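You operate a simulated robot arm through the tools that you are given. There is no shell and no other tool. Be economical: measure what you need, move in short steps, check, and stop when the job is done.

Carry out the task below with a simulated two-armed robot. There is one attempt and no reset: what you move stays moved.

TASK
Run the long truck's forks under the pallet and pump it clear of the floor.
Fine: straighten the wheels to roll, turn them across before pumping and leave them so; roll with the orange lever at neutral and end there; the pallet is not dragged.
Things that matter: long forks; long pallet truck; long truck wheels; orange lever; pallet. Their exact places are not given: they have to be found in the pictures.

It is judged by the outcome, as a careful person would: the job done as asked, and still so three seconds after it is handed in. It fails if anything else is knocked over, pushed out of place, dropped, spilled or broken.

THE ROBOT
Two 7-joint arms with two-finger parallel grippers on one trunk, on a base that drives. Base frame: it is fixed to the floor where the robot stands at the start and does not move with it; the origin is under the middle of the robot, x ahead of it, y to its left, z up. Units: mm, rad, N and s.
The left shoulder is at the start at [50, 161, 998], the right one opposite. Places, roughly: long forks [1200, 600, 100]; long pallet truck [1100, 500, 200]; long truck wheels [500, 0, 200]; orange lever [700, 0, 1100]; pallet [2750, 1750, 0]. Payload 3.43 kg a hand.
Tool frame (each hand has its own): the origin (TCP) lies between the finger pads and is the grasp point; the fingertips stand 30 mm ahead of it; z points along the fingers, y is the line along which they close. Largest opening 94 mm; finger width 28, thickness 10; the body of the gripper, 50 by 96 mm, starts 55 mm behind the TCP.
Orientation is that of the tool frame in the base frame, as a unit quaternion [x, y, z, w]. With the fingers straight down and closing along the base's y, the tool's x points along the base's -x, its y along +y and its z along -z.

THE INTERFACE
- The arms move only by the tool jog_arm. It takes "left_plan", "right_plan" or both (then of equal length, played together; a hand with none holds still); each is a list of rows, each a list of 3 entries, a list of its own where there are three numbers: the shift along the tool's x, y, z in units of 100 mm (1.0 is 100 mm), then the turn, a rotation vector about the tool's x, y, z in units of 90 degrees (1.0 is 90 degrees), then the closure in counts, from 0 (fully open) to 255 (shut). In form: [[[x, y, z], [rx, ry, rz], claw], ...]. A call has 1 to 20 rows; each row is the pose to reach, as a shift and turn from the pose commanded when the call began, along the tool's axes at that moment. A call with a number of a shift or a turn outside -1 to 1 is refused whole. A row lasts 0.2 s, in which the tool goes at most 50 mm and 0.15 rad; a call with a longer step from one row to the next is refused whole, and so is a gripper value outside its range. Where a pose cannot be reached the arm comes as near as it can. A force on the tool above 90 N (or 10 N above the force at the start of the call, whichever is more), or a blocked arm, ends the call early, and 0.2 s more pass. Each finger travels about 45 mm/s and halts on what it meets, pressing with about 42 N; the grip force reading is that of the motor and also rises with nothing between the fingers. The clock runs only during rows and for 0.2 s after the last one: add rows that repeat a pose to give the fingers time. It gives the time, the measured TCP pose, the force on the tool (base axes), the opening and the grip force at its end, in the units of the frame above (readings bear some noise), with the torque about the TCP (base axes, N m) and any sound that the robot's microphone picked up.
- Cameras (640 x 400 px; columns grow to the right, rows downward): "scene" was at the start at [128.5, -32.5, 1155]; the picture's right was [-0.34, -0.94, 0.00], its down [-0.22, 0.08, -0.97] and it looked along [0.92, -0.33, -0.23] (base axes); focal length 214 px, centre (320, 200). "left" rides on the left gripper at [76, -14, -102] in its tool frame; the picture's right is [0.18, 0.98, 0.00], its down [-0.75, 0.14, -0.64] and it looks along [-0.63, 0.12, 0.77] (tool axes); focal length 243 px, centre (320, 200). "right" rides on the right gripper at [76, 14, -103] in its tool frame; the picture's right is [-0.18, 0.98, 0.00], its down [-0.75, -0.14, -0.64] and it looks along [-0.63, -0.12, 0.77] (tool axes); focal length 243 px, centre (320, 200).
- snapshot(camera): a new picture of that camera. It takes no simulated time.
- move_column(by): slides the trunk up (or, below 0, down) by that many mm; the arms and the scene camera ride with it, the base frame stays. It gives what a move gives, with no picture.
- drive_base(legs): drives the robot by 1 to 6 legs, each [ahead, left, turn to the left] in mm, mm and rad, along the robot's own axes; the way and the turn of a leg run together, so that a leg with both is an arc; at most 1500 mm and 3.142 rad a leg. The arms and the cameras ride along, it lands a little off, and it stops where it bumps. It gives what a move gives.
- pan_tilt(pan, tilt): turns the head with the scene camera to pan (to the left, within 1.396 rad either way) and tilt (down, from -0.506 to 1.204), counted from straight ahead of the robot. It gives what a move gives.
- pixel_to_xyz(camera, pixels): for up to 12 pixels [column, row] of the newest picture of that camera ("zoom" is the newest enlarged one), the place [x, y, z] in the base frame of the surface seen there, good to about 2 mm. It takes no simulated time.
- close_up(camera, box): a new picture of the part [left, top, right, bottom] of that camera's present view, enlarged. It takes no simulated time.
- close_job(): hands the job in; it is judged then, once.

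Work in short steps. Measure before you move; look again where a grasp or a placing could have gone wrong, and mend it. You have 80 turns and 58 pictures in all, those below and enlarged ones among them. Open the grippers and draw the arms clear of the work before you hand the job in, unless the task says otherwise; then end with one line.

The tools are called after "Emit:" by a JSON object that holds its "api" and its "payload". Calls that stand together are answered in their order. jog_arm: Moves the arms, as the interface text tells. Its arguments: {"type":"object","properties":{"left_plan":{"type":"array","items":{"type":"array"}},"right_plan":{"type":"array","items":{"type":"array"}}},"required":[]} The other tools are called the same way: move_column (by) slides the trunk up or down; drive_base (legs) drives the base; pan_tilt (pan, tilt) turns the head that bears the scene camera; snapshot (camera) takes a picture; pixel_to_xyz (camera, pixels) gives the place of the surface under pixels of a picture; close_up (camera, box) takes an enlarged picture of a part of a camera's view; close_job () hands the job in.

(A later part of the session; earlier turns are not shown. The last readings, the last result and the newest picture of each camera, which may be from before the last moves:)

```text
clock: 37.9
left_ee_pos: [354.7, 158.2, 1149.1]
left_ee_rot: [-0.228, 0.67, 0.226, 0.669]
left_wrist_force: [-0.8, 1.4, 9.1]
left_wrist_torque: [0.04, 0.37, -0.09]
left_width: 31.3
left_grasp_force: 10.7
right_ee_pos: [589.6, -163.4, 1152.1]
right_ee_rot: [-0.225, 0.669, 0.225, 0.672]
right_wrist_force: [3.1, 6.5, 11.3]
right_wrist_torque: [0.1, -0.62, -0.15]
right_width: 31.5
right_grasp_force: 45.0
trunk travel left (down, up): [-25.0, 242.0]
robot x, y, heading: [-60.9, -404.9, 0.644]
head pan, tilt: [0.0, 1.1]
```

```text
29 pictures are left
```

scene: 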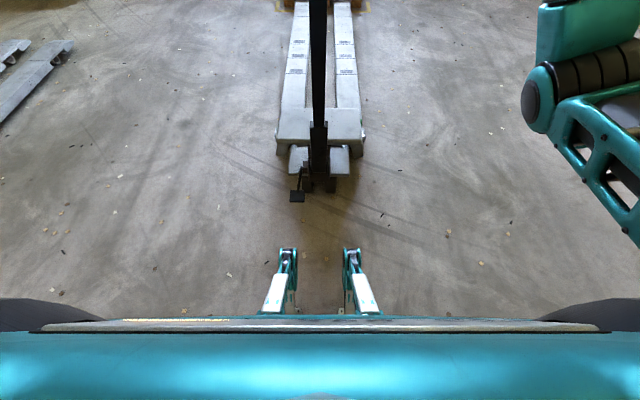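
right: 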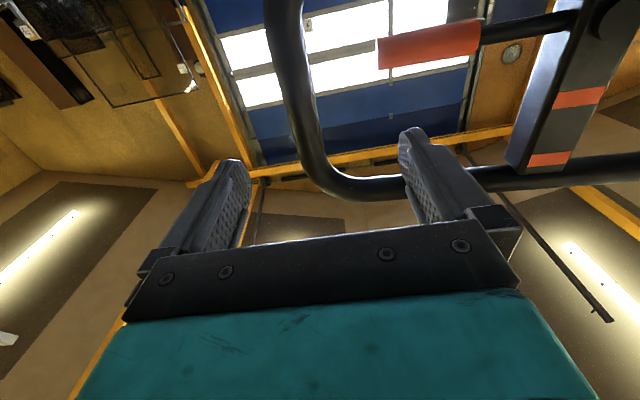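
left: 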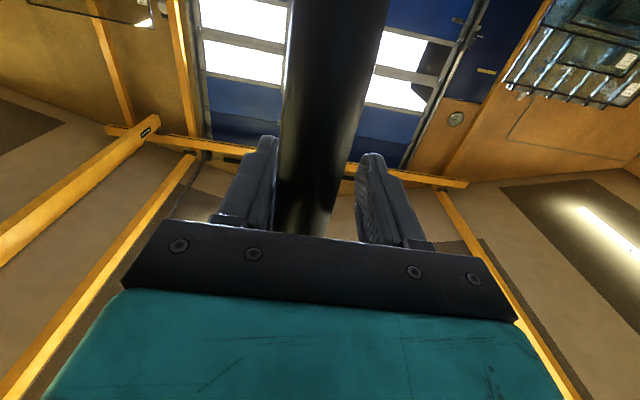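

The base is clear of the truck; the stem moved ~9 mm at both heights, so the truck did roll a little. I try again with small legs so the pull-away force stays low.

Emit:
{"api": "drive_base", "payload": {"legs": [[10, 0, 0], [10, 0, 0], [15, 0, 0], [15, 0, 0]]}}

Emit:
{"api": "pixel_to_xyz", "payload": {"camera": "scene", "pixels": [[290, 140], [350, 140], [297, 197], [318, 120]]}}

```text
clock: 39.7
left_ee_pos: [393.6, 186.6, 1148.3]
left_ee_rot: [-0.226, 0.672, 0.225, 0.669]
left_wrist_force: [1.2, 1.9, 3.8]
left_wrist_torque: [1.18, -1.0, -0.17]
left_width: 31.5
left_grasp_force: 44.8
right_ee_pos: [628.9, -133.3, 1151.5]
right_ee_rot: [-0.224, 0.669, 0.225, 0.672]
right_wrist_force: [5.5, 6.6, 10.5]
right_wrist_torque: [0.28, -0.98, 0.02]
right_width: 31.2
right_grasp_force: 45.1
trunk travel left (down, up): [-25.0, 242.0]
robot x, y, heading: [-22.0, -377.7, 0.648]
head pan, tilt: [0.0, 1.1]
```

```text
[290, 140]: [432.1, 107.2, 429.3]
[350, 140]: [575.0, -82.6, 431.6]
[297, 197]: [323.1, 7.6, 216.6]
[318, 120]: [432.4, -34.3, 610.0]
```

Small legs roll the truck well (≈57 mm total, low forces). I check alignment of the fork tips with the pockets before entering.

Emit:
{"api": "pan_tilt", "payload": {"pan": 0, "tilt": 0.5}}

Emit:
{"api": "close_up", "payload": {"camera": "scene", "box": [260, 120, 380, 220]}}

Emit:
{"api": "pixel_to_xyz", "payload": {"camera": "zoom", "pixels": [[175, 160], [470, 160], [197, 250], [260, 250], [380, 250], [440, 250], [180, 340], [470, 340], [185, 180], [460, 180], [240, 370], [420, 370]]}}

```text
clock: 40.7
left_ee_pos: [395.1, 187.7, 1149.2]
left_ee_rot: [-0.226, 0.671, 0.226, 0.669]
left_wrist_force: [-0.1, 0.7, 4.4]
left_wrist_torque: [0.22, 0.27, -0.05]
left_width: 31.2
left_grasp_force: 44.4
right_ee_pos: [630.1, -133.0, 1151.3]
right_ee_rot: [-0.224, 0.67, 0.224, 0.672]
right_wrist_force: [2.1, 3.7, 6.4]
right_wrist_torque: [-0.82, 0.49, -0.1]
right_width: 31.2
right_grasp_force: 44.9
trunk travel left (down, up): [-25.0, 242.0]
robot x, y, heading: [-16.1, -377.9, 0.644]
head pan, tilt: [0.0, 0.499]
```

```text
4.00 times, centred on (320, 170) of scene
```

zoom: 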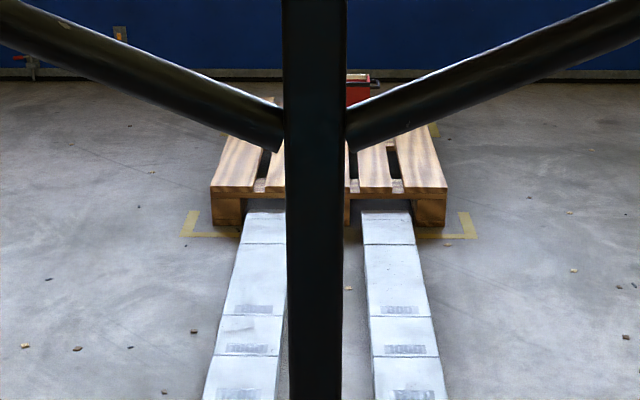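

```text
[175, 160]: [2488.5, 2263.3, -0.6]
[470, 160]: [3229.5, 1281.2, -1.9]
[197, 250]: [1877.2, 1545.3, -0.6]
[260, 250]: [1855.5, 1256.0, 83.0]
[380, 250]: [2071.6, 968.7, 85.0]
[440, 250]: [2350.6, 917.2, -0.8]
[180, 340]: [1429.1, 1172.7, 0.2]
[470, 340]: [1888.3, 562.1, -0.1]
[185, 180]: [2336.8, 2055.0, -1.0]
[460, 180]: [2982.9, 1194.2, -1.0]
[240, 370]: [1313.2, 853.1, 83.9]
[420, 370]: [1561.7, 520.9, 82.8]
```

The tips stand just before the pockets. I measure tip edges and block edges closely.

Emit:
{"api": "close_up", "payload": {"camera": "scene", "box": [295, 155, 355, 190]}}

Emit:
{"api": "pixel_to_xyz", "payload": {"camera": "zoom", "pixels": [[135, 340], [133, 360], [505, 350], [512, 370], [60, 310], [110, 300], [510, 300], [600, 310], [115, 310], [500, 310], [40, 260], [610, 262]]}}

```text
10.67 times, centred on (325, 172) of scene
```

zoom: 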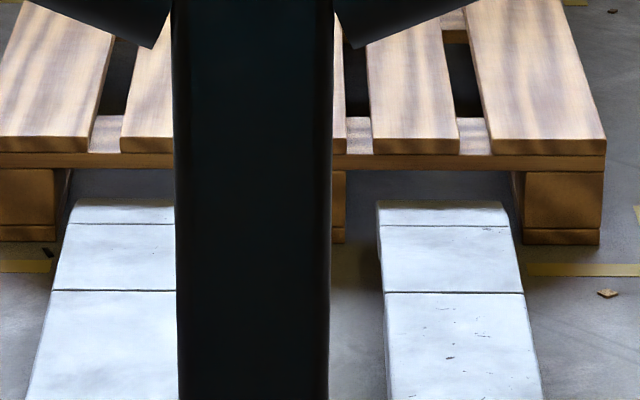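

```text
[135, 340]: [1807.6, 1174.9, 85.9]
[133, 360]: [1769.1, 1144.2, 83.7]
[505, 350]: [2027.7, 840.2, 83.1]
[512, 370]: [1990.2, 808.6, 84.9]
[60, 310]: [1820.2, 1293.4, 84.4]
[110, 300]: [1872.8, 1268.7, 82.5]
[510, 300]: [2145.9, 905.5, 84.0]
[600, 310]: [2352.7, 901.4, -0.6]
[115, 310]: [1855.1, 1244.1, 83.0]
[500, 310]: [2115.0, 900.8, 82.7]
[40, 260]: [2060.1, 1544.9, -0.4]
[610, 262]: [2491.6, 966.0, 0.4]
```

Measuring these edges in the enlarged picture.

Emit:
{"api": "pixel_to_xyz", "payload": {"camera": "zoom", "pixels": [[70, 237], [52, 200], [509, 237], [384, 237], [528, 200], [342, 200], [600, 195], [130, 212], [440, 212], [603, 160], [3, 200], [440, 165]]}}

```text
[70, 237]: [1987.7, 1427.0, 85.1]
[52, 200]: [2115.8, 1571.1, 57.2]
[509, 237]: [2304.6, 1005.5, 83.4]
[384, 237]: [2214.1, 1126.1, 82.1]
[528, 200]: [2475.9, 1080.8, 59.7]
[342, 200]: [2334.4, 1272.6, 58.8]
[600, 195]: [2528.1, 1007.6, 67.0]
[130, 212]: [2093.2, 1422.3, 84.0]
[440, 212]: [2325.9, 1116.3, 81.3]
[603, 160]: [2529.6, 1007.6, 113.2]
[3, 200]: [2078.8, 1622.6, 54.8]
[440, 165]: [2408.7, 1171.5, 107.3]
```

Gaps are 40–46 mm each side — well centred. The robot's heading is ~0.5° left of the truck's, so I compensate sideways and roll on in small legs.

Emit:
{"api": "drive_base", "payload": {"legs": [[15, 0, 0], [25, 0, 0], [30, -1, 0], [30, 0, 0], [30, 0, 0], [30, -1, 0]]}}

```text
clock: 43.6
left_ee_pos: [526.1, 284.2, 1147.9]
left_ee_rot: [-0.226, 0.671, 0.225, 0.669]
left_wrist_force: [-1.8, 2.4, -4.9]
left_wrist_torque: [1.61, -1.32, -0.2]
left_width: 30.9
left_grasp_force: 44.8
right_ee_pos: [759.9, -38.2, 1152.6]
right_ee_rot: [-0.223, 0.669, 0.223, 0.672]
right_wrist_force: [4.9, 9.1, 3.5]
right_wrist_torque: [0.51, -1.23, -0.11]
right_width: 31.6
right_grasp_force: 44.9
trunk travel left (down, up): [-25.0, 242.0]
robot x, y, heading: [108.8, -284.8, 0.643]
head pan, tilt: [0.0, 0.499]
```

162 mm rolled along 36.4°, forces low. I continue with slightly larger legs, then check.

Emit:
{"api": "drive_base", "payload": {"legs": [[20, 0, 0], [40, 0, 0], [45, -1, 0], [45, 0, 0], [45, -1, 0], [45, 0, 0]]}}

Emit:
{"api": "close_up", "payload": {"camera": "scene", "box": [260, 120, 380, 220]}}

Emit:
{"api": "pixel_to_xyz", "payload": {"camera": "scene", "pixels": [[250, 26], [395, 26], [322, 100], [322, 230], [275, 290], [365, 290]]}}

```text
clock: 45.0
left_ee_pos: [567.1, 315.5, 1148.2]
left_ee_rot: [-0.226, 0.671, 0.227, 0.669]
left_wrist_force: [3.1, 2.1, -0.2]
left_wrist_torque: [0.83, -1.42, -0.09]
left_width: 31.4
left_grasp_force: 45.0
right_ee_pos: [801.4, -5.5, 1152.3]
right_ee_rot: [-0.225, 0.667, 0.225, 0.673]
right_wrist_force: [3.4, 4.9, 2.1]
right_wrist_torque: [0.29, -0.65, -0.11]
right_width: 31.4
right_grasp_force: 45.3
trunk travel left (down, up): [-25.0, 242.0]
robot x, y, heading: [148.0, -252.0, 0.645]
head pan, tilt: [0.0, 0.499]
stopped in leg 2: the robot was blocked; the commanded pose is now the measured one
```

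```text
4.00 times, centred on (320, 170) of scene
```

zoom: 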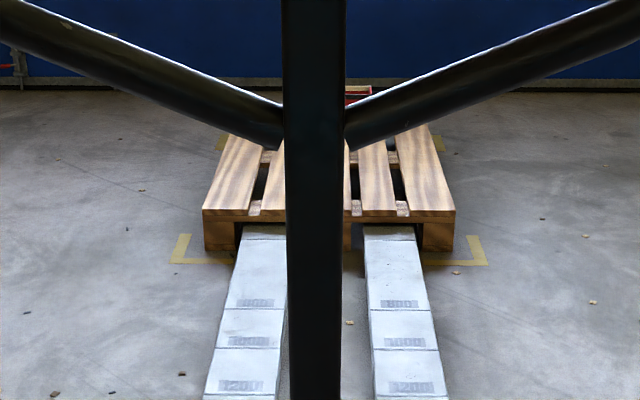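

```text
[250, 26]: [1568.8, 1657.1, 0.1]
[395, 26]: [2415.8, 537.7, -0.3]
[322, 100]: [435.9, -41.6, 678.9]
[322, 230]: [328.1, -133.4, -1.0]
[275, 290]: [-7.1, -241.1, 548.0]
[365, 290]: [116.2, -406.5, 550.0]
```

Blocked again at a 40 mm leg — probably the push-off force — but I verify the pallet hasn't moved and forks are clear in the pockets.

Emit:
{"api": "pixel_to_xyz", "payload": {"camera": "zoom", "pixels": [[207, 216], [452, 216], [423, 232], [237, 232], [240, 250], [416, 250], [215, 392], [440, 392]]}}

Emit:
{"api": "drive_base", "payload": {"legs": [[15, 0, 0], [25, 0, 0], [30, -1, 0], [30, 0, 0], [30, 0, 0], [30, -1, 0]]}}

```text
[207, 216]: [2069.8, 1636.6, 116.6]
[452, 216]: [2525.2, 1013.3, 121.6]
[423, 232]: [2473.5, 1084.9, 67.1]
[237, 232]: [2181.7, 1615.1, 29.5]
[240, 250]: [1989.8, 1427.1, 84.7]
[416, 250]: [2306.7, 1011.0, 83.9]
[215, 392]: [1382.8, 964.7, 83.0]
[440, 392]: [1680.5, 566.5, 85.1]
```

```text
clock: 47.9
left_ee_pos: [694.9, 408.7, 1148.4]
left_ee_rot: [-0.225, 0.671, 0.227, 0.669]
left_wrist_force: [4.6, 1.7, 2.2]
left_wrist_torque: [1.04, -1.2, 0.03]
left_width: 31.2
left_grasp_force: 45.5
right_ee_pos: [930.1, 87.6, 1153.4]
right_ee_rot: [-0.224, 0.667, 0.225, 0.674]
right_wrist_force: [5.1, 1.6, 7.2]
right_wrist_torque: [0.43, -1.03, 0.11]
right_width: 31.3
right_grasp_force: 45.7
trunk travel left (down, up): [-25.0, 242.0]
robot x, y, heading: [278.0, -156.4, 0.647]
head pan, tilt: [0.0, 0.499]
```

Pallet unmoved, gaps still ~42 mm; 30 mm legs work. Total 432 mm; I keep rolling.

Emit:
{"api": "drive_base", "payload": {"legs": [[20, 0, 0], [30, 0, 0], [30, -1, 0], [30, 0, 0], [30, 0, 0], [30, -1, 0]]}}

Emit:
{"api": "drive_base", "payload": {"legs": [[20, 0, 0], [30, 0, 0], [30, -1, 0], [30, 0, 0], [30, 0, 0], [30, -1, 0]]}}

Emit:
{"api": "snapshot", "payload": {"camera": "scene"}}

```text
clock: 48.7
left_ee_pos: [705.6, 415.9, 1149.1]
left_ee_rot: [-0.224, 0.672, 0.228, 0.668]
left_wrist_force: [1.4, 0.3, 4.8]
left_wrist_torque: [-0.45, 0.78, 0.07]
left_width: 31.1
left_grasp_force: 44.8
right_ee_pos: [940.4, 94.7, 1153.2]
right_ee_rot: [-0.223, 0.667, 0.223, 0.675]
right_wrist_force: [0.9, 3.9, 5.3]
right_wrist_torque: [-1.05, 1.08, -0.08]
right_width: 31.3
right_grasp_force: 45.0
trunk travel left (down, up): [-25.0, 242.0]
robot x, y, heading: [290.0, -150.2, 0.646]
head pan, tilt: [0.0, 0.499]
stopped in leg 1: the robot was blocked; the commanded pose is now the measured one
```

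```text
clock: 50.0
left_ee_pos: [740.8, 442.8, 1148.3]
left_ee_rot: [-0.223, 0.671, 0.226, 0.67]
left_wrist_force: [-0.7, 0.4, 4.0]
left_wrist_torque: [-0.45, 0.81, 0.03]
left_width: 31.3
left_grasp_force: 44.9
right_ee_pos: [976.7, 122.0, 1153.1]
right_ee_rot: [-0.224, 0.667, 0.224, 0.675]
right_wrist_force: [1.5, 2.9, 4.8]
right_wrist_torque: [-1.0, 1.11, -0.13]
right_width: 31.4
right_grasp_force: 44.6
trunk travel left (down, up): [-25.0, 242.0]
robot x, y, heading: [330.6, -122.0, 0.645]
head pan, tilt: [0.0, 0.499]
stopped in leg 2: the robot was blocked; the commanded pose is now the measured one
```

```text
25 pictures are left
```

scene: 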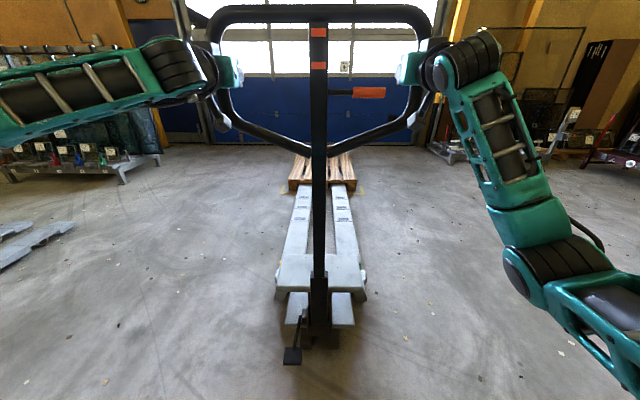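

Starting legs of 20 mm spike too much; ramping up from 10–15 works. I check the tiller angle and pallet, then continue with a gentler ramp.

Emit:
{"api": "pixel_to_xyz", "payload": {"camera": "scene", "pixels": [[250, 15], [395, 15], [318, 110], [318, 240], [292, 188], [352, 188], [285, 275], [350, 275]]}}

Emit:
{"api": "drive_base", "payload": {"legs": [[10, 0, 0], [20, 0, 0], [28, -1, 0], [28, 0, 0], [28, 0, 0], [28, -1, 0]]}}

Emit:
{"api": "drive_base", "payload": {"legs": [[10, 0, 0], [20, 0, 0], [28, -1, 0], [28, 0, 0], [28, 0, 0], [28, -1, 0]]}}

```text
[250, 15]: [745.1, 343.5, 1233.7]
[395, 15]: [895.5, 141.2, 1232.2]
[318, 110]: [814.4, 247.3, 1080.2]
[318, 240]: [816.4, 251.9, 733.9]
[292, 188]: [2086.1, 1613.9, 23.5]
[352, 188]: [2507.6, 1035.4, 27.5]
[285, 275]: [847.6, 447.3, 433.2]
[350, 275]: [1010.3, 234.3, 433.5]
```

```text
clock: 51.8
left_ee_pos: [790.8, 478.5, 1148.0]
left_ee_rot: [-0.224, 0.671, 0.228, 0.669]
left_wrist_force: [2.8, 1.5, 0.9]
left_wrist_torque: [0.02, -0.16, -0.02]
left_width: 31.1
left_grasp_force: 45.0
right_ee_pos: [1025.8, 156.7, 1154.1]
right_ee_rot: [-0.224, 0.666, 0.224, 0.675]
right_wrist_force: [2.0, 2.5, 0.1]
right_wrist_torque: [-0.12, 0.08, -0.11]
right_width: 31.4
right_grasp_force: 45.6
trunk travel left (down, up): [-25.0, 242.0]
robot x, y, heading: [373.4, -89.3, 0.641]
head pan, tilt: [0.0, 0.499]
stopped in leg 4: the robot was blocked; the commanded pose is now the measured one
```

```text
clock: 53.4
left_ee_pos: [833.7, 510.6, 1147.6]
left_ee_rot: [-0.224, 0.671, 0.227, 0.669]
left_wrist_force: [1.2, -0.4, 2.6]
left_wrist_torque: [-0.42, 0.62, 0.06]
left_width: 31.2
left_grasp_force: 44.9
right_ee_pos: [1069.1, 188.4, 1153.0]
right_ee_rot: [-0.223, 0.666, 0.223, 0.675]
right_wrist_force: [1.9, 2.9, 4.0]
right_wrist_torque: [-0.65, 0.67, -0.14]
right_width: 31.3
right_grasp_force: 44.6
trunk travel left (down, up): [-25.0, 242.0]
robot x, y, heading: [419.7, -55.9, 0.647]
head pan, tilt: [0.0, 0.499]
stopped in leg 3: the robot was blocked; the commanded pose is now the measured one
```

Tiller square (−53.4°), total 604 mm. I use uniform smaller legs.

Emit:
{"api": "drive_base", "payload": {"legs": [[12, 0, 0], [18, 0, 0], [18, -1, 0], [18, 0, 0], [18, 0, 0], [18, 0, 0]]}}

Emit:
{"api": "drive_base", "payload": {"legs": [[12, 0, 0], [18, 0, 0], [18, -1, 0], [18, 0, 0], [18, 0, 0], [18, 0, 0]]}}

Emit:
{"api": "drive_base", "payload": {"legs": [[12, 0, 0], [18, 0, 0], [18, -1, 0], [18, 0, 0], [18, 0, 0], [18, 0, 0]]}}

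Emit:
{"api": "snapshot", "payload": {"camera": "scene"}}

Emit:
{"api": "pixel_to_xyz", "payload": {"camera": "scene", "pixels": [[250, 15], [395, 15], [318, 110], [318, 240], [285, 275], [350, 275]]}}

```text
clock: 54.3
left_ee_pos: [842.1, 516.0, 1148.9]
left_ee_rot: [-0.224, 0.671, 0.227, 0.669]
left_wrist_force: [1.1, -0.8, 4.0]
left_wrist_torque: [-0.5, 0.79, 0.06]
left_width: 31.3
left_grasp_force: 45.2
right_ee_pos: [1077.2, 194.0, 1153.0]
right_ee_rot: [-0.224, 0.667, 0.224, 0.675]
right_wrist_force: [1.0, 3.1, 3.6]
right_wrist_torque: [-0.74, 0.72, -0.11]
right_width: 31.2
right_grasp_force: 45.1
trunk travel left (down, up): [-25.0, 242.0]
robot x, y, heading: [425.3, -48.1, 0.648]
head pan, tilt: [0.0, 0.499]
stopped in leg 1: the robot was blocked; the commanded pose is now the measured one
```

```text
clock: 56.9
left_ee_pos: [924.7, 576.1, 1148.2]
left_ee_rot: [-0.223, 0.671, 0.226, 0.67]
left_wrist_force: [4.1, 2.1, -1.1]
left_wrist_torque: [0.97, -1.41, -0.01]
left_width: 31.5
left_grasp_force: 44.6
right_ee_pos: [1159.7, 255.5, 1153.3]
right_ee_rot: [-0.223, 0.667, 0.224, 0.675]
right_wrist_force: [4.6, 3.1, -1.4]
right_wrist_torque: [0.76, -1.25, 0.06]
right_width: 31.5
right_grasp_force: 45.3
trunk travel left (down, up): [-25.0, 242.0]
robot x, y, heading: [511.3, 11.2, 0.651]
head pan, tilt: [0.0, 0.499]
```

```text
clock: 58.6
left_ee_pos: [965.6, 607.4, 1149.3]
left_ee_rot: [-0.222, 0.671, 0.227, 0.67]
left_wrist_force: [2.0, 0.8, 1.8]
left_wrist_torque: [-0.16, 0.16, 0.08]
left_width: 31.4
left_grasp_force: 45.0
right_ee_pos: [1200.2, 284.4, 1153.8]
right_ee_rot: [-0.224, 0.666, 0.225, 0.675]
right_wrist_force: [2.0, 2.4, 1.5]
right_wrist_torque: [-0.15, 0.11, -0.05]
right_width: 31.7
right_grasp_force: 44.3
trunk travel left (down, up): [-25.0, 242.0]
robot x, y, heading: [548.0, 39.8, 0.646]
head pan, tilt: [0.0, 0.499]
stopped in leg 3: the robot was blocked; the commanded pose is now the measured one
```

```text
24 pictures are left
```

scene: 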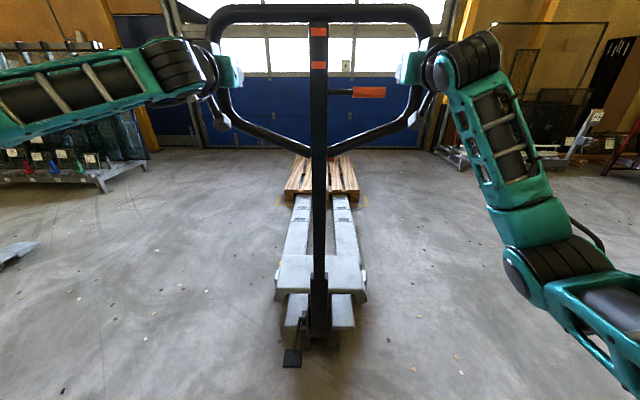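

```text
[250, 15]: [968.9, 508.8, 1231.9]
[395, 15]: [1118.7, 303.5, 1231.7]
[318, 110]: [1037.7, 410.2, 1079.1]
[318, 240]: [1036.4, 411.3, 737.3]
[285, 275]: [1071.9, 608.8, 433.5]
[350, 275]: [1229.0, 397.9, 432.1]
```

768 mm in, crossbar −53.9°, still straight. More rolling in the same style.

Emit:
{"api": "drive_base", "payload": {"legs": [[12, 0, 0], [18, 0, 0], [18, -1, 0], [18, 0, 0], [18, 0, 0], [18, 0, 0]]}}

Emit:
{"api": "drive_base", "payload": {"legs": [[12, 0, 0], [18, 0, 0], [18, -1, 0], [18, 0, 0], [18, 0, 0], [18, 0, 0]]}}

Emit:
{"api": "drive_base", "payload": {"legs": [[12, 0, 0], [18, 0, 0], [18, -1, 0], [18, 0, 0], [18, 0, 0], [18, 0, 0]]}}

Emit:
{"api": "drive_base", "payload": {"legs": [[12, 0, 0], [18, 0, 0], [18, -1, 0], [18, 0, 0], [18, 0, 0], [18, 0, 0]]}}

Emit:
{"api": "snapshot", "payload": {"camera": "scene"}}

Emit:
{"api": "pixel_to_xyz", "payload": {"camera": "scene", "pixels": [[250, 15], [395, 15], [318, 110], [318, 240], [285, 275], [350, 275]]}}

```text
clock: 61.3
left_ee_pos: [1047.8, 666.4, 1148.6]
left_ee_rot: [-0.222, 0.671, 0.227, 0.67]
left_wrist_force: [4.4, 0.4, -4.3]
left_wrist_torque: [0.99, -1.64, 0.07]
left_width: 31.4
left_grasp_force: 44.9
right_ee_pos: [1282.6, 345.2, 1153.9]
right_ee_rot: [-0.222, 0.665, 0.223, 0.677]
right_wrist_force: [5.7, 2.4, -4.4]
right_wrist_torque: [0.87, -1.34, 0.09]
right_width: 31.3
right_grasp_force: 45.5
trunk travel left (down, up): [-25.0, 242.0]
robot x, y, heading: [632.0, 101.7, 0.644]
head pan, tilt: [0.0, 0.499]
```

```text
clock: 62.4
left_ee_pos: [1063.7, 678.8, 1148.7]
left_ee_rot: [-0.222, 0.671, 0.228, 0.67]
left_wrist_force: [1.5, -0.5, 4.1]
left_wrist_torque: [-0.57, 0.95, 0.09]
left_width: 31.0
left_grasp_force: 45.7
right_ee_pos: [1299.9, 356.6, 1154.6]
right_ee_rot: [-0.223, 0.666, 0.223, 0.675]
right_wrist_force: [1.3, 2.1, 4.1]
right_wrist_torque: [-0.74, 0.8, -0.1]
right_width: 31.5
right_grasp_force: 44.7
trunk travel left (down, up): [-25.0, 242.0]
robot x, y, heading: [652.2, 115.4, 0.641]
head pan, tilt: [0.0, 0.499]
stopped in leg 2: the robot was blocked; the commanded pose is now the measured one
```

```text
clock: 63.3
left_ee_pos: [1071.7, 683.7, 1147.7]
left_ee_rot: [-0.222, 0.671, 0.226, 0.67]
left_wrist_force: [1.2, 0.3, 4.2]
left_wrist_torque: [-0.59, 1.04, 0.05]
left_width: 31.3
left_grasp_force: 44.5
right_ee_pos: [1306.5, 362.1, 1153.9]
right_ee_rot: [-0.223, 0.667, 0.223, 0.675]
right_wrist_force: [1.7, 2.8, 4.8]
right_wrist_torque: [-0.74, 0.71, -0.12]
right_width: 31.2
right_grasp_force: 44.9
trunk travel left (down, up): [-25.0, 242.0]
robot x, y, heading: [659.2, 124.5, 0.647]
head pan, tilt: [0.0, 0.499]
stopped in leg 1: the robot was blocked; the commanded pose is now the measured one
```

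```text
clock: 66.0
left_ee_pos: [1155.9, 745.1, 1148.0]
left_ee_rot: [-0.221, 0.671, 0.226, 0.671]
left_wrist_force: [2.4, 2.2, -0.6]
left_wrist_torque: [1.01, -1.47, -0.01]
left_width: 31.1
left_grasp_force: 44.7
right_ee_pos: [1389.9, 421.9, 1154.9]
right_ee_rot: [-0.224, 0.665, 0.224, 0.677]
right_wrist_force: [4.7, 4.6, -0.6]
right_wrist_torque: [0.79, -1.17, 0.01]
right_width: 31.2
right_grasp_force: 45.3
trunk travel left (down, up): [-25.0, 242.0]
robot x, y, heading: [740.6, 181.6, 0.647]
head pan, tilt: [0.0, 0.499]
```

```text
23 pictures are left
```

scene: 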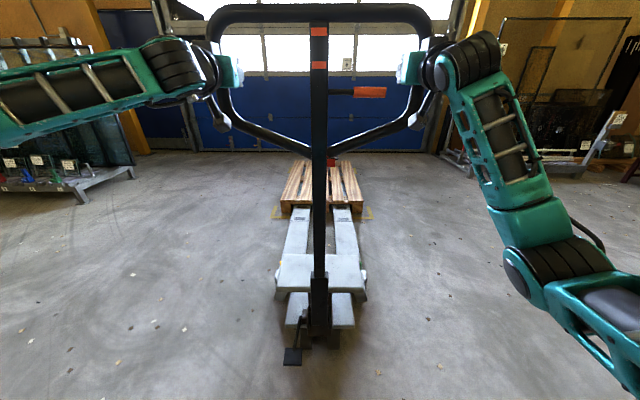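

```text
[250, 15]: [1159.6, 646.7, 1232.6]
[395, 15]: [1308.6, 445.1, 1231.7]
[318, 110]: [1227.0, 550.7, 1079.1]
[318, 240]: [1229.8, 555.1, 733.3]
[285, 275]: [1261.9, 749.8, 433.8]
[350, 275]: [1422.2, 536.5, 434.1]
```

1003 mm rolled. I zoom on the pallet front and the 1200 marks to fix the remaining distance.

Emit:
{"api": "close_up", "payload": {"camera": "scene", "box": [260, 150, 380, 250]}}

Emit:
{"api": "pixel_to_xyz", "payload": {"camera": "zoom", "pixels": [[150, 282], [420, 285], [390, 285], [85, 215], [445, 215], [145, 300], [427, 300], [370, 300], [90, 200], [440, 200], [120, 225], [410, 225]]}}

```text
4.00 times, centred on (320, 200) of scene
```

zoom: 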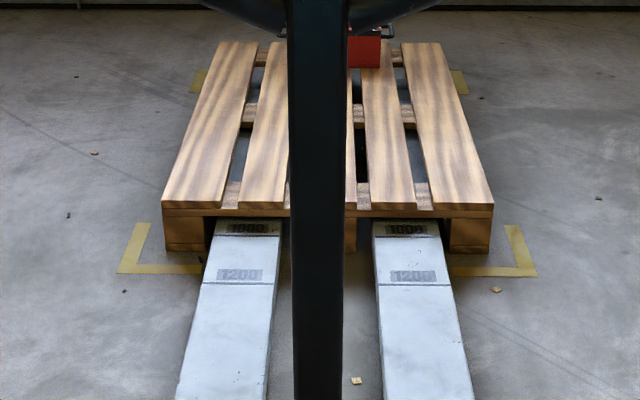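

```text
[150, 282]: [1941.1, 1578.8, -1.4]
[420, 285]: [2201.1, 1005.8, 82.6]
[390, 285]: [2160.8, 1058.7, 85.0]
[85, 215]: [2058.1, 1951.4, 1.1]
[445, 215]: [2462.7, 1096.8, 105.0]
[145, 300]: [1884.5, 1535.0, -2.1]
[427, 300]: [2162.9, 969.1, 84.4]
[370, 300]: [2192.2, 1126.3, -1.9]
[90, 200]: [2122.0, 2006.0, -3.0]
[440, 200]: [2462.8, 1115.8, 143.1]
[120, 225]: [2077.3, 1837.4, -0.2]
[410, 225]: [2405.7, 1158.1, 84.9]
```

The 1200 line is at forward 2368, the pallet front at 2634: 265 mm left. I roll most of that.

Emit:
{"api": "drive_base", "payload": {"legs": [[12, 0, 0], [18, 0, 0], [18, -1, 0], [18, 0, 0], [18, 0, 0], [18, 0, 0]]}}

Emit:
{"api": "drive_base", "payload": {"legs": [[12, 0, 0], [18, 0, 0], [18, -1, 0], [18, 0, 0], [18, 0, 0], [18, 0, 0]]}}

Emit:
{"api": "drive_base", "payload": {"legs": [[12, 0, 0], [18, 0, 0], [10, -1, 0]]}}

```text
clock: 67.1
left_ee_pos: [1173.5, 757.3, 1147.9]
left_ee_rot: [-0.222, 0.671, 0.226, 0.671]
left_wrist_force: [1.7, 0.6, 4.5]
left_wrist_torque: [-0.61, 1.0, 0.07]
left_width: 31.2
left_grasp_force: 45.0
right_ee_pos: [1406.9, 436.2, 1154.0]
right_ee_rot: [-0.223, 0.666, 0.224, 0.676]
right_wrist_force: [0.8, 2.3, 4.4]
right_wrist_torque: [-0.79, 0.87, -0.08]
right_width: 31.3
right_grasp_force: 44.7
trunk travel left (down, up): [-25.0, 242.0]
robot x, y, heading: [760.5, 194.0, 0.643]
head pan, tilt: [0.0, 0.499]
stopped in leg 2: the robot was blocked; the commanded pose is now the measured one
```

```text
clock: 68.2
left_ee_pos: [1187.8, 768.9, 1148.4]
left_ee_rot: [-0.221, 0.671, 0.225, 0.671]
left_wrist_force: [1.7, -0.3, 3.4]
left_wrist_torque: [-0.46, 0.83, 0.05]
left_width: 31.2
left_grasp_force: 45.1
right_ee_pos: [1421.2, 446.6, 1154.6]
right_ee_rot: [-0.222, 0.665, 0.223, 0.677]
right_wrist_force: [1.1, 2.4, 2.9]
right_wrist_torque: [-0.59, 0.57, -0.09]
right_width: 31.3
right_grasp_force: 44.4
trunk travel left (down, up): [-25.0, 242.0]
robot x, y, heading: [774.1, 207.3, 0.643]
head pan, tilt: [0.0, 0.499]
stopped in leg 2: the robot was blocked; the commanded pose is now the measured one
```

```text
clock: 69.2
left_ee_pos: [1198.7, 775.4, 1147.7]
left_ee_rot: [-0.22, 0.671, 0.225, 0.672]
left_wrist_force: [3.1, 0.7, 0.9]
left_wrist_torque: [0.02, -0.18, 0.01]
left_width: 31.3
left_grasp_force: 44.8
right_ee_pos: [1433.2, 455.5, 1154.2]
right_ee_rot: [-0.222, 0.664, 0.223, 0.679]
right_wrist_force: [2.1, 2.7, -0.9]
right_wrist_torque: [0.02, -0.16, -0.07]
right_width: 31.5
right_grasp_force: 45.3
trunk travel left (down, up): [-25.0, 242.0]
robot x, y, heading: [783.1, 214.1, 0.64]
head pan, tilt: [0.0, 0.499]
stopped in leg 2: the robot was blocked; the commanded pose is now the measured one
```

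Blocked thrice but the same low forces. I keep on with 12 mm legs, watching for pallet movement.

Emit:
{"api": "drive_base", "payload": {"legs": [[10, 0, 0], [12, 0, 0], [14, 0, 0], [14, -1, 0], [14, 0, 0], [14, 0, 0]]}}

Emit:
{"api": "drive_base", "payload": {"legs": [[10, 0, 0], [12, 0, 0], [14, 0, 0], [14, -1, 0], [14, 0, 0], [14, 0, 0]]}}

Emit:
{"api": "close_up", "payload": {"camera": "scene", "box": [260, 150, 380, 250]}}

Emit:
{"api": "pixel_to_xyz", "payload": {"camera": "zoom", "pixels": [[155, 235], [510, 235], [445, 235], [210, 250], [445, 250], [230, 300], [420, 300]]}}

```text
clock: 70.6
left_ee_pos: [1219.4, 790.8, 1148.7]
left_ee_rot: [-0.219, 0.67, 0.225, 0.673]
left_wrist_force: [3.4, 0.8, 0.2]
left_wrist_torque: [0.08, -0.15, 0.04]
left_width: 31.4
left_grasp_force: 44.8
right_ee_pos: [1454.6, 470.7, 1154.0]
right_ee_rot: [-0.222, 0.664, 0.224, 0.678]
right_wrist_force: [2.0, 3.0, -0.7]
right_wrist_torque: [0.06, -0.24, -0.04]
right_width: 31.3
right_grasp_force: 45.2
trunk travel left (down, up): [-25.0, 242.0]
robot x, y, heading: [804.2, 228.6, 0.647]
head pan, tilt: [0.0, 0.499]
stopped in leg 3: the robot was blocked; the commanded pose is now the measured one
```

```text
clock: 71.7
left_ee_pos: [1231.6, 799.3, 1148.5]
left_ee_rot: [-0.22, 0.67, 0.226, 0.672]
left_wrist_force: [2.8, 1.0, 2.0]
left_wrist_torque: [-0.15, 0.3, 0.03]
left_width: 31.3
left_grasp_force: 44.7
right_ee_pos: [1465.9, 477.8, 1153.7]
right_ee_rot: [-0.222, 0.663, 0.224, 0.679]
right_wrist_force: [1.1, 1.6, 0.3]
right_wrist_torque: [-0.28, 0.27, -0.06]
right_width: 31.2
right_grasp_force: 45.0
trunk travel left (down, up): [-25.0, 242.0]
robot x, y, heading: [814.4, 238.4, 0.646]
head pan, tilt: [0.0, 0.499]
stopped in leg 2: the robot was blocked; the commanded pose is now the measured one
```

```text
4.00 times, centred on (320, 200) of scene
```

zoom: 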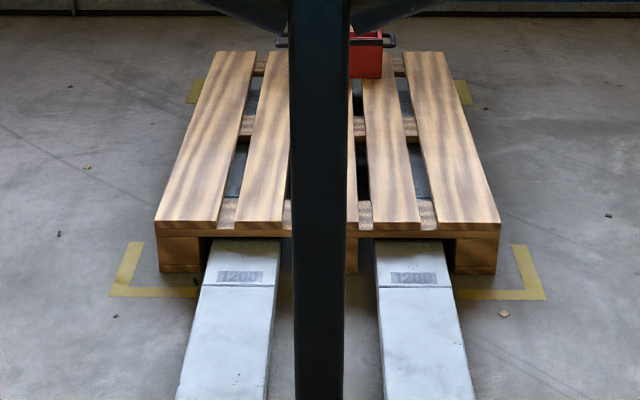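

```text
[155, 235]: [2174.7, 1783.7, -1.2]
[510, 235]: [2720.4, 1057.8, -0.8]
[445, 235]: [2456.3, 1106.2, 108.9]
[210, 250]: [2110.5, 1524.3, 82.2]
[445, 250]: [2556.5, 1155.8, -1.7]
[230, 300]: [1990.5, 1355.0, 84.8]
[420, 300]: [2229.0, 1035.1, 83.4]
```

Pallet unmoved (front still 2634), ~168 mm left. I use the ramp that worked earlier (15, 25, 30…).

Emit:
{"api": "drive_base", "payload": {"legs": [[15, 0, 0], [25, 0, 0], [28, -1, 0], [28, 0, 0], [28, 0, 0], [28, -1, 0]]}}

```text
clock: 73.9
left_ee_pos: [1311.2, 857.0, 1147.7]
left_ee_rot: [-0.22, 0.67, 0.225, 0.672]
left_wrist_force: [2.4, 0.8, 0.5]
left_wrist_torque: [-0.01, -0.02, 0.0]
left_width: 31.0
left_grasp_force: 44.9
right_ee_pos: [1543.2, 535.8, 1154.6]
right_ee_rot: [-0.222, 0.663, 0.224, 0.679]
right_wrist_force: [1.2, 3.1, 0.4]
right_wrist_torque: [-0.26, 0.16, -0.12]
right_width: 31.3
right_grasp_force: 45.3
trunk travel left (down, up): [-25.0, 242.0]
robot x, y, heading: [894.8, 296.6, 0.644]
head pan, tilt: [0.0, 0.499]
stopped in leg 4: the robot was blocked; the commanded pose is now the measured one
```

Moved 98 mm; ~70 left.

Emit:
{"api": "drive_base", "payload": {"legs": [[12, 0, 0], [18, 0, 0], [18, -1, 0], [14, 0, 0]]}}

Emit:
{"api": "close_up", "payload": {"camera": "scene", "box": [260, 170, 380, 270]}}

Emit:
{"api": "pixel_to_xyz", "payload": {"camera": "zoom", "pixels": [[155, 175], [480, 175], [440, 180], [210, 210], [425, 210], [230, 240], [420, 240]]}}

```text
clock: 75.8
left_ee_pos: [1360.2, 894.6, 1147.7]
left_ee_rot: [-0.219, 0.669, 0.226, 0.673]
left_wrist_force: [3.8, 3.1, -3.3]
left_wrist_torque: [0.87, -1.27, 0.02]
left_width: 31.4
left_grasp_force: 45.0
right_ee_pos: [1595.2, 572.6, 1154.7]
right_ee_rot: [-0.221, 0.664, 0.223, 0.679]
right_wrist_force: [4.6, 4.1, -3.3]
right_wrist_torque: [0.86, -1.26, -0.01]
right_width: 31.2
right_grasp_force: 45.1
trunk travel left (down, up): [-25.0, 242.0]
robot x, y, heading: [941.5, 332.3, 0.642]
head pan, tilt: [0.0, 0.499]
```

```text
4.00 times, centred on (320, 220) of scene
```

zoom: 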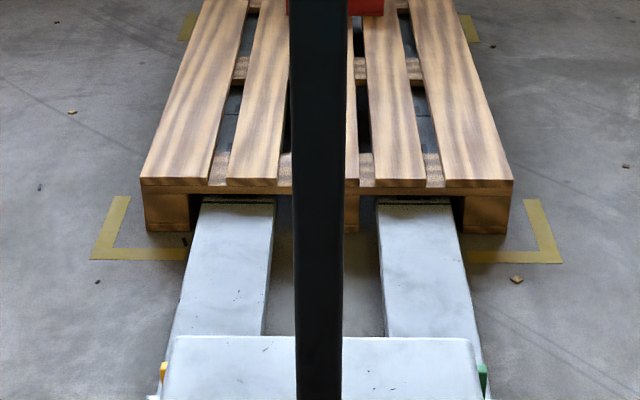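

```text
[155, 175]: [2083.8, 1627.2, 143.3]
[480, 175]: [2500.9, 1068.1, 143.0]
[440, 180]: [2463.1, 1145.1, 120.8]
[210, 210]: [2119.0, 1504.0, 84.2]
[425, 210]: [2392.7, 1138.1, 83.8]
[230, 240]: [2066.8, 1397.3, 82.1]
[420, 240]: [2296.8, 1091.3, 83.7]
```

The forks are in to the 1200 line and the pallet still sits on its place. Now the wheels go across: I open and withdraw the right hand, and loosen the left to a cage.

Emit:
{"api": "jog_arm", "payload": {"right_plan": [[[0, 0, 0], [0, 0, 0], 0], [[0, 0, 0], [0, 0, 0], 0], [[0, 0, 0], [0, 0, 0], 0], [[0, 0, 0], [0, 0, 0], 0], [[0, 0, -0.4], [0, 0, 0], 0], [[0, 0, -0.8], [0, 0, 0], 0], [[0, -0.3, -1.0], [0, 0, 0], 0], [[0, -0.7, -1.0], [0, 0, 0], 0], [[0, -1.0, -1.0], [0, 0, 0], 0], [[0, -1.0, -1.0], [0, 0, 0], 0]], "left_plan": [[[0, 0, 0], [0, 0, 0], 130], [[0, 0, 0], [0, 0, 0], 130], [[0, 0, 0], [0, 0, 0], 130], [[0, 0, 0], [0, 0, 0], 130], [[0, 0, 0], [0, 0, 0], 130], [[0, 0, 0], [0, 0, 0], 130], [[0, 0, 0], [0, 0, 0], 130], [[0, 0, 0], [0, 0, 0], 130], [[0, 0, 0], [0, 0, 0], 130], [[0, 0, 0], [0, 0, 0], 130]]}}

Emit:
{"api": "snapshot", "payload": {"camera": "left"}}

```text
clock: 78.0
left_ee_pos: [1359.5, 895.0, 1149.9]
left_ee_rot: [-0.219, 0.669, 0.225, 0.673]
left_wrist_force: [0.6, -0.7, -0.6]
left_wrist_torque: [0.05, 0.03, 0.0]
left_width: 46.1
left_grasp_force: 0.1
right_ee_pos: [1573.5, 431.3, 1153.6]
right_ee_rot: [-0.222, 0.662, 0.225, 0.68]
right_wrist_force: [0.2, 0.3, 0.1]
right_wrist_torque: [-0.02, 0.03, -0.01]
right_width: 94.1
right_grasp_force: 0.2
trunk travel left (down, up): [-25.0, 242.0]
robot x, y, heading: [942.1, 330.2, 0.644]
head pan, tilt: [0.0, 0.499]
```

```text
19 pictures are left
```

left: 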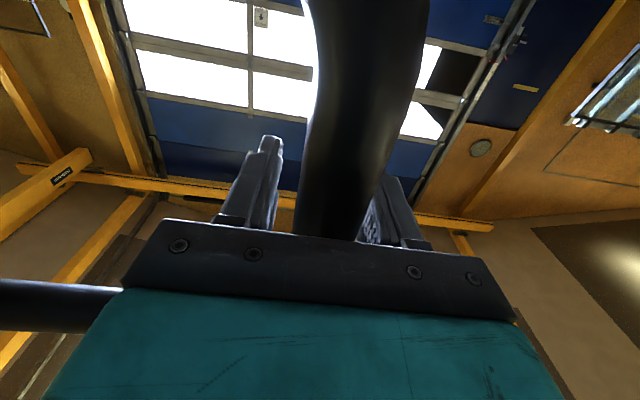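

The bar is caged by the palm. I swing the tiller back counter-clockwise along the arc (back and to the right).

Emit:
{"api": "jog_arm", "payload": {"left_plan": [[[0, -0.1, -0.12], [0, 0, 0], 130], [[0, -0.19, -0.24], [0, 0, 0], 130], [[0, -0.28, -0.36], [0, 0, 0], 130], [[0, -0.37, -0.47], [0, 0, 0], 130], [[0, -0.48, -0.57], [0, 0, 0], 130], [[0, -0.59, -0.66], [0, 0, 0], 130], [[0, -0.7, -0.75], [0, 0, 0], 130], [[0, -0.82, -0.83], [0, 0, 0], 130], [[0, -0.92, -0.9], [0, 0, 0], 130], [[0, -1.0, -0.95], [0, 0, 0], 130]]}}

Emit:
{"api": "jog_arm", "payload": {"left_plan": [[[0, -0.16, -0.08], [0, 0, 0], 130], [[0, -0.33, -0.13], [0, 0, 0], 130], [[0, -0.5, -0.17], [0, 0, 0], 130], [[0, -0.67, -0.19], [0, 0, 0], 130], [[0, -0.84, -0.21], [0, 0, 0], 130], [[0, -1.0, -0.21], [0, 0, 0], 130], [[0, -1.0, -0.21], [0, 0, 0], 130]]}}

Emit:
{"api": "jog_arm", "payload": {"left_plan": [[[0, -0.16, 0.0], [0, 0, 0], 130], [[0, -0.33, 0.02], [0, 0, 0], 130], [[0, -0.5, 0.06], [0, 0, 0], 130], [[0, -0.67, 0.11], [0, 0, 0], 130], [[0, -0.84, 0.17], [0, 0, 0], 130], [[0, -1.0, 0.23], [0, 0, 0], 130], [[0, -1.0, 0.23], [0, 0, 0], 130]]}}

Emit:
{"api": "snapshot", "payload": {"camera": "scene"}}

```text
clock: 80.2
left_ee_pos: [1343.2, 754.3, 1147.4]
left_ee_rot: [-0.218, 0.67, 0.224, 0.674]
left_wrist_force: [-5.0, 2.4, 1.0]
left_wrist_torque: [-0.07, 0.0, -0.08]
left_width: 48.7
left_grasp_force: 3.0
right_ee_pos: [1574.2, 431.0, 1154.7]
right_ee_rot: [-0.222, 0.663, 0.224, 0.679]
right_wrist_force: [0.0, -0.1, 0.5]
right_wrist_torque: [-0.02, 0.01, 0.03]
right_width: 94.2
right_grasp_force: 0.1
trunk travel left (down, up): [-25.0, 242.0]
robot x, y, heading: [945.1, 330.6, 0.644]
head pan, tilt: [0.0, 0.499]
```

```text
clock: 81.8
left_ee_pos: [1387.3, 662.5, 1146.3]
left_ee_rot: [-0.219, 0.67, 0.225, 0.673]
left_wrist_force: [-1.6, 0.6, 0.1]
left_wrist_torque: [-0.05, -0.02, -0.01]
left_width: 47.0
left_grasp_force: 0.6
right_ee_pos: [1573.5, 430.3, 1153.6]
right_ee_rot: [-0.221, 0.663, 0.223, 0.68]
right_wrist_force: [-0.8, 0.1, -0.2]
right_wrist_torque: [-0.03, -0.03, -0.01]
right_width: 93.9
right_grasp_force: 0.1
trunk travel left (down, up): [-25.0, 242.0]
robot x, y, heading: [946.4, 332.4, 0.641]
head pan, tilt: [0.0, 0.499]
```

```text
clock: 83.4
left_ee_pos: [1465.4, 598.0, 1147.1]
left_ee_rot: [-0.22, 0.669, 0.226, 0.673]
left_wrist_force: [-1.0, 4.0, 0.3]
left_wrist_torque: [-0.01, 0.01, -0.12]
left_width: 47.4
left_grasp_force: 1.0
right_ee_pos: [1573.8, 432.2, 1155.1]
right_ee_rot: [-0.222, 0.662, 0.224, 0.68]
right_wrist_force: [0.3, 0.3, -0.8]
right_wrist_torque: [0.01, -0.02, -0.01]
right_width: 94.3
right_grasp_force: 0.1
trunk travel left (down, up): [-25.0, 242.0]
robot x, y, heading: [941.9, 332.3, 0.646]
head pan, tilt: [0.0, 0.499]
```

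```text
18 pictures are left
```

scene: 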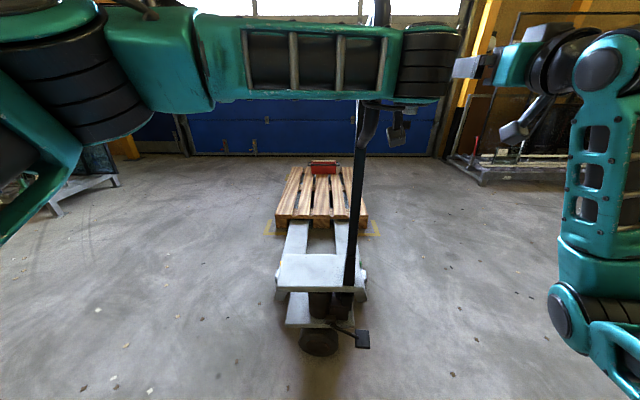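

Wheels are across again (wheel disk visible at (318,342)). I open and withdraw the left hand, and look right for space to stand facing the tiller.

Emit:
{"api": "jog_arm", "payload": {"left_plan": [[[0, 0, 0], [0, 0, 0], 0], [[0, 0, 0], [0, 0, 0], 0], [[0, 0, 0], [0, 0, 0], 0], [[0, 0, -0.3], [0, 0, 0], 0], [[0, 0, -0.6], [0, 0, 0], 0], [[0, 0, -0.9], [0, 0, 0], 0], [[0, 0.3, -1.0], [0, 0, 0], 0], [[0, 0.6, -1.0], [0, 0, 0], 0], [[0, 1.0, -1.0], [0, 0, 0], 0]]}}

Emit:
{"api": "jog_arm", "payload": {"left_plan": [[[0, 0.5, 0], [0, 0, 0], 0], [[0, 1.0, 0], [0, 0, 0], 0], [[0, 1.0, 0], [0, 0, 0], 0]]}}

Emit:
{"api": "pan_tilt", "payload": {"pan": -0.9, "tilt": 0.4}}

Emit:
{"api": "snapshot", "payload": {"camera": "scene"}}

```text
clock: 85.4
left_ee_pos: [1324.2, 619.3, 1145.7]
left_ee_rot: [-0.219, 0.67, 0.225, 0.673]
left_wrist_force: [-0.2, -0.3, 0.6]
left_wrist_torque: [-0.02, -0.02, 0.02]
left_width: 94.1
left_grasp_force: 0.1
right_ee_pos: [1573.0, 431.8, 1154.4]
right_ee_rot: [-0.223, 0.662, 0.225, 0.68]
right_wrist_force: [-0.4, 0.4, -0.4]
right_wrist_torque: [0.0, -0.02, 0.01]
right_width: 93.9
right_grasp_force: 0.2
trunk travel left (down, up): [-25.0, 242.0]
robot x, y, heading: [940.0, 331.4, 0.642]
head pan, tilt: [0.0, 0.499]
```

```text
clock: 86.2
left_ee_pos: [1264.6, 698.1, 1148.0]
left_ee_rot: [-0.218, 0.669, 0.226, 0.674]
left_wrist_force: [0.7, 0.4, -0.1]
left_wrist_torque: [0.01, -0.03, 0.0]
left_width: 94.0
left_grasp_force: 0.2
right_ee_pos: [1573.9, 430.9, 1153.9]
right_ee_rot: [-0.222, 0.663, 0.224, 0.679]
right_wrist_force: [0.3, 0.8, 1.0]
right_wrist_torque: [0.0, 0.04, 0.0]
right_width: 93.9
right_grasp_force: 0.0
trunk travel left (down, up): [-25.0, 242.0]
robot x, y, heading: [941.2, 334.8, 0.645]
head pan, tilt: [0.0, 0.499]
```

```text
clock: 87.4
left_ee_pos: [1264.5, 697.3, 1148.7]
left_ee_rot: [-0.219, 0.669, 0.226, 0.673]
left_wrist_force: [-0.1, 0.0, -0.2]
left_wrist_torque: [-0.01, 0.02, 0.02]
left_width: 94.1
left_grasp_force: 0.1
right_ee_pos: [1573.2, 431.5, 1154.0]
right_ee_rot: [-0.222, 0.662, 0.224, 0.68]
right_wrist_force: [-0.6, -0.2, 0.1]
right_wrist_torque: [0.01, -0.04, -0.01]
right_width: 94.2
right_grasp_force: 0.1
trunk travel left (down, up): [-25.0, 242.0]
robot x, y, heading: [943.2, 333.9, 0.648]
head pan, tilt: [-0.901, 0.4]
```

```text
17 pictures are left
```

scene: 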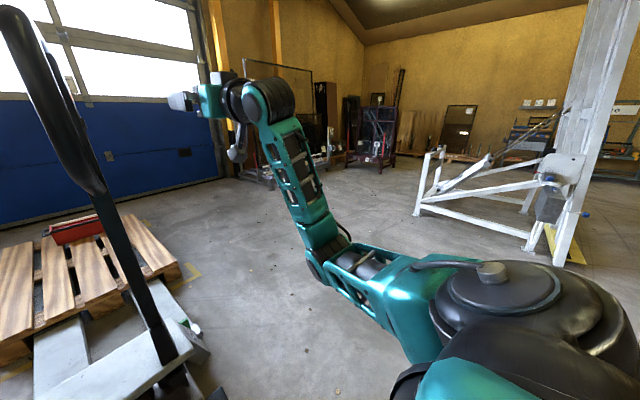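

Emit:
{"api": "pixel_to_xyz", "payload": {"camera": "scene", "pixels": [[416, 213], [558, 265], [445, 205], [525, 212], [330, 320], [300, 220], [390, 220]]}}

```text
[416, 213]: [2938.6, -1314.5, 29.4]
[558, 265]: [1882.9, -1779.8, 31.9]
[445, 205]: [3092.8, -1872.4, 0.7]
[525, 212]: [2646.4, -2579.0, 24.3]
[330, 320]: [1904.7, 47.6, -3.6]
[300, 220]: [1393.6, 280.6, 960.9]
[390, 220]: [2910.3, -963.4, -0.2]
```

Plenty of room: the white frame's nearest points are ~(1883,−1780) and (2939,−1315). I drive around to the truck's right, facing the tiller.

Emit:
{"api": "drive_base", "payload": {"legs": [[-120, 0, 0], [0, -790, 0], [0, 0, 1.56], [0, -867, 0]]}}

Emit:
{"api": "pan_tilt", "payload": {"pan": 0, "tilt": 0.3}}

Emit:
{"api": "snapshot", "payload": {"camera": "scene"}}

Emit:
{"api": "pixel_to_xyz", "payload": {"camera": "scene", "pixels": [[260, 60], [380, 60], [320, 150]]}}

```text
clock: 106.8
left_ee_pos: [1676.8, 462.5, 1149.7]
left_ee_rot: [-0.621, 0.332, 0.628, 0.33]
left_wrist_force: [0.4, 0.2, 0.6]
left_wrist_torque: [-0.02, -0.02, 0.03]
left_width: 94.0
left_grasp_force: 0.0
right_ee_pos: [1955.2, 760.6, 1153.8]
right_ee_rot: [-0.618, 0.326, 0.632, 0.337]
right_wrist_force: [0.1, 0.4, 0.5]
right_wrist_torque: [0.02, 0.02, 0.01]
right_width: 94.0
right_grasp_force: 0.1
trunk travel left (down, up): [-25.0, 242.0]
robot x, y, heading: [2025.3, 125.2, 2.172]
head pan, tilt: [-0.901, 0.4]
```

```text
clock: 108.0
left_ee_pos: [1676.5, 462.6, 1149.5]
left_ee_rot: [-0.621, 0.332, 0.629, 0.33]
left_wrist_force: [-0.8, 0.4, 0.1]
left_wrist_torque: [-0.02, 0.04, -0.03]
left_width: 93.9
left_grasp_force: 0.0
right_ee_pos: [1956.6, 759.3, 1154.1]
right_ee_rot: [-0.618, 0.326, 0.631, 0.336]
right_wrist_force: [0.9, 0.1, 0.7]
right_wrist_torque: [-0.01, 0.06, 0.03]
right_width: 94.0
right_grasp_force: 0.1
trunk travel left (down, up): [-25.0, 242.0]
robot x, y, heading: [2026.4, 128.3, 2.172]
head pan, tilt: [0.0, 0.3]
```

```text
16 pictures are left
```

scene: 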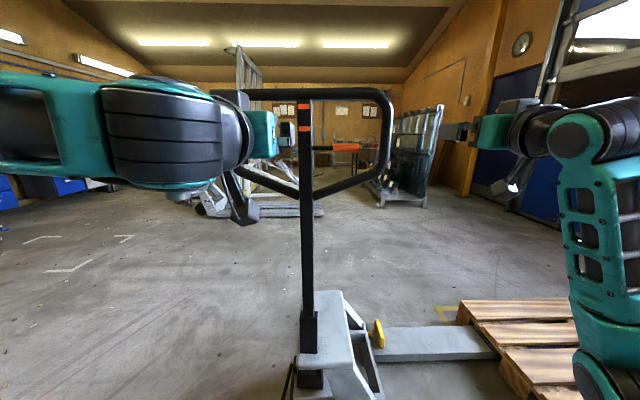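

```text
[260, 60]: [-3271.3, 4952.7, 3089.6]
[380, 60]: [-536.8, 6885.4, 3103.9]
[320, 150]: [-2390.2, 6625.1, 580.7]
```

I face the tiller. Measuring loop, stem and lever from here.

Emit:
{"api": "pixel_to_xyz", "payload": {"camera": "scene", "pixels": [[280, 95], [360, 95], [306, 190], [306, 280], [345, 147], [386, 140], [386, 115], [328, 148], [306, 106]]}}

Emit:
{"api": "close_up", "payload": {"camera": "scene", "box": [280, 80, 400, 180]}}

```text
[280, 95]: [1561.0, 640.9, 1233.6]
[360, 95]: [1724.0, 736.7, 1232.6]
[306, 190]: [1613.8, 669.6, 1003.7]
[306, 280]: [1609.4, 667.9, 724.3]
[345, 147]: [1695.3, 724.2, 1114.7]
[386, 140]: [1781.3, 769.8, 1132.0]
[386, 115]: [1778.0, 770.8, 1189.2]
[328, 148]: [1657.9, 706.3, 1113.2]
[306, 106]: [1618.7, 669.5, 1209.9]
```

```text
4.00 times, centred on (340, 130) of scene
```

zoom: 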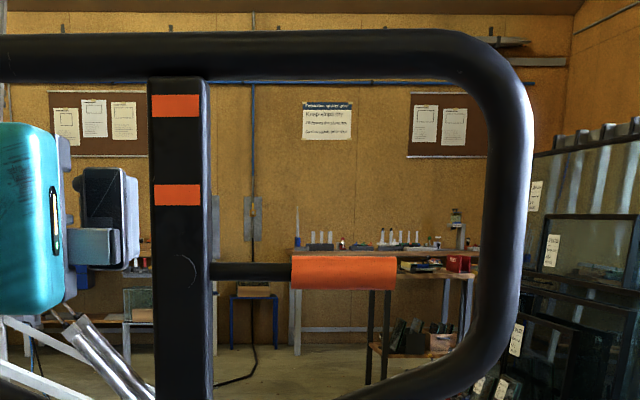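

The lever's orange grip spans zoom columns 292–396, z≈1114; the tiller is ~6° short of fully across. I square the robot and come 40 mm closer.

Emit:
{"api": "drive_base", "payload": {"legs": [[40, 0, 0.033]]}}

Emit:
{"api": "jog_arm", "payload": {"right_plan": [[[0, 0.08, -0.08], [0, 0, -0.083], 0], [[0, 0.16, -0.16], [0, 0, -0.167], 0], [[0, 0.25, -0.25], [0, 0, -0.25], 0], [[0, 0.33, -0.33], [0, 0, -0.333], 0], [[0, 0.41, -0.4], [0, 0, -0.417], 0], [[0, 0.5, -0.4], [0, 0, -0.5], 0], [[0, 0.58, -0.4], [0, 0, -0.583], 0], [[0, 0.66, -0.4], [0, 0, -0.667], 0], [[0, 0.75, -0.4], [0, 0, -0.75], 0], [[0, 0.83, -0.4], [0, 0, -0.833], 0], [[0, 0.91, -0.4], [0, 0, -0.917], 0], [[0, 1.0, -0.4], [0, 0, -1.0], 0], [[0, 1.0, -0.4], [0, 0, -1.0], 0]]}}

```text
clock: 108.9
left_ee_pos: [1642.5, 483.1, 1148.2]
left_ee_rot: [-0.627, 0.322, 0.634, 0.32]
left_wrist_force: [0.2, 0.4, 0.4]
left_wrist_torque: [0.01, -0.01, -0.02]
left_width: 94.1
left_grasp_force: 0.1
right_ee_pos: [1912.1, 789.5, 1154.4]
right_ee_rot: [-0.623, 0.316, 0.637, 0.326]
right_wrist_force: [0.2, -0.2, 0.1]
right_wrist_torque: [-0.01, -0.02, 0.01]
right_width: 94.2
right_grasp_force: 0.0
trunk travel left (down, up): [-25.0, 242.0]
robot x, y, heading: [2007.7, 159.4, 2.201]
head pan, tilt: [0.0, 0.3]
```

```text
clock: 111.7
left_ee_pos: [1642.5, 484.0, 1149.3]
left_ee_rot: [-0.627, 0.322, 0.633, 0.321]
left_wrist_force: [0.3, -0.1, 0.7]
left_wrist_torque: [-0.01, 0.01, 0.02]
left_width: 93.9
left_grasp_force: 0.1
right_ee_pos: [1855.4, 698.7, 1153.2]
right_ee_rot: [-0.664, -0.219, 0.22, 0.681]
right_wrist_force: [-0.6, 0.8, 0.4]
right_wrist_torque: [-0.03, -0.01, 0.03]
right_width: 93.7
right_grasp_force: 0.0
trunk travel left (down, up): [-25.0, 242.0]
robot x, y, heading: [2008.1, 160.2, 2.198]
head pan, tilt: [0.0, 0.3]
```

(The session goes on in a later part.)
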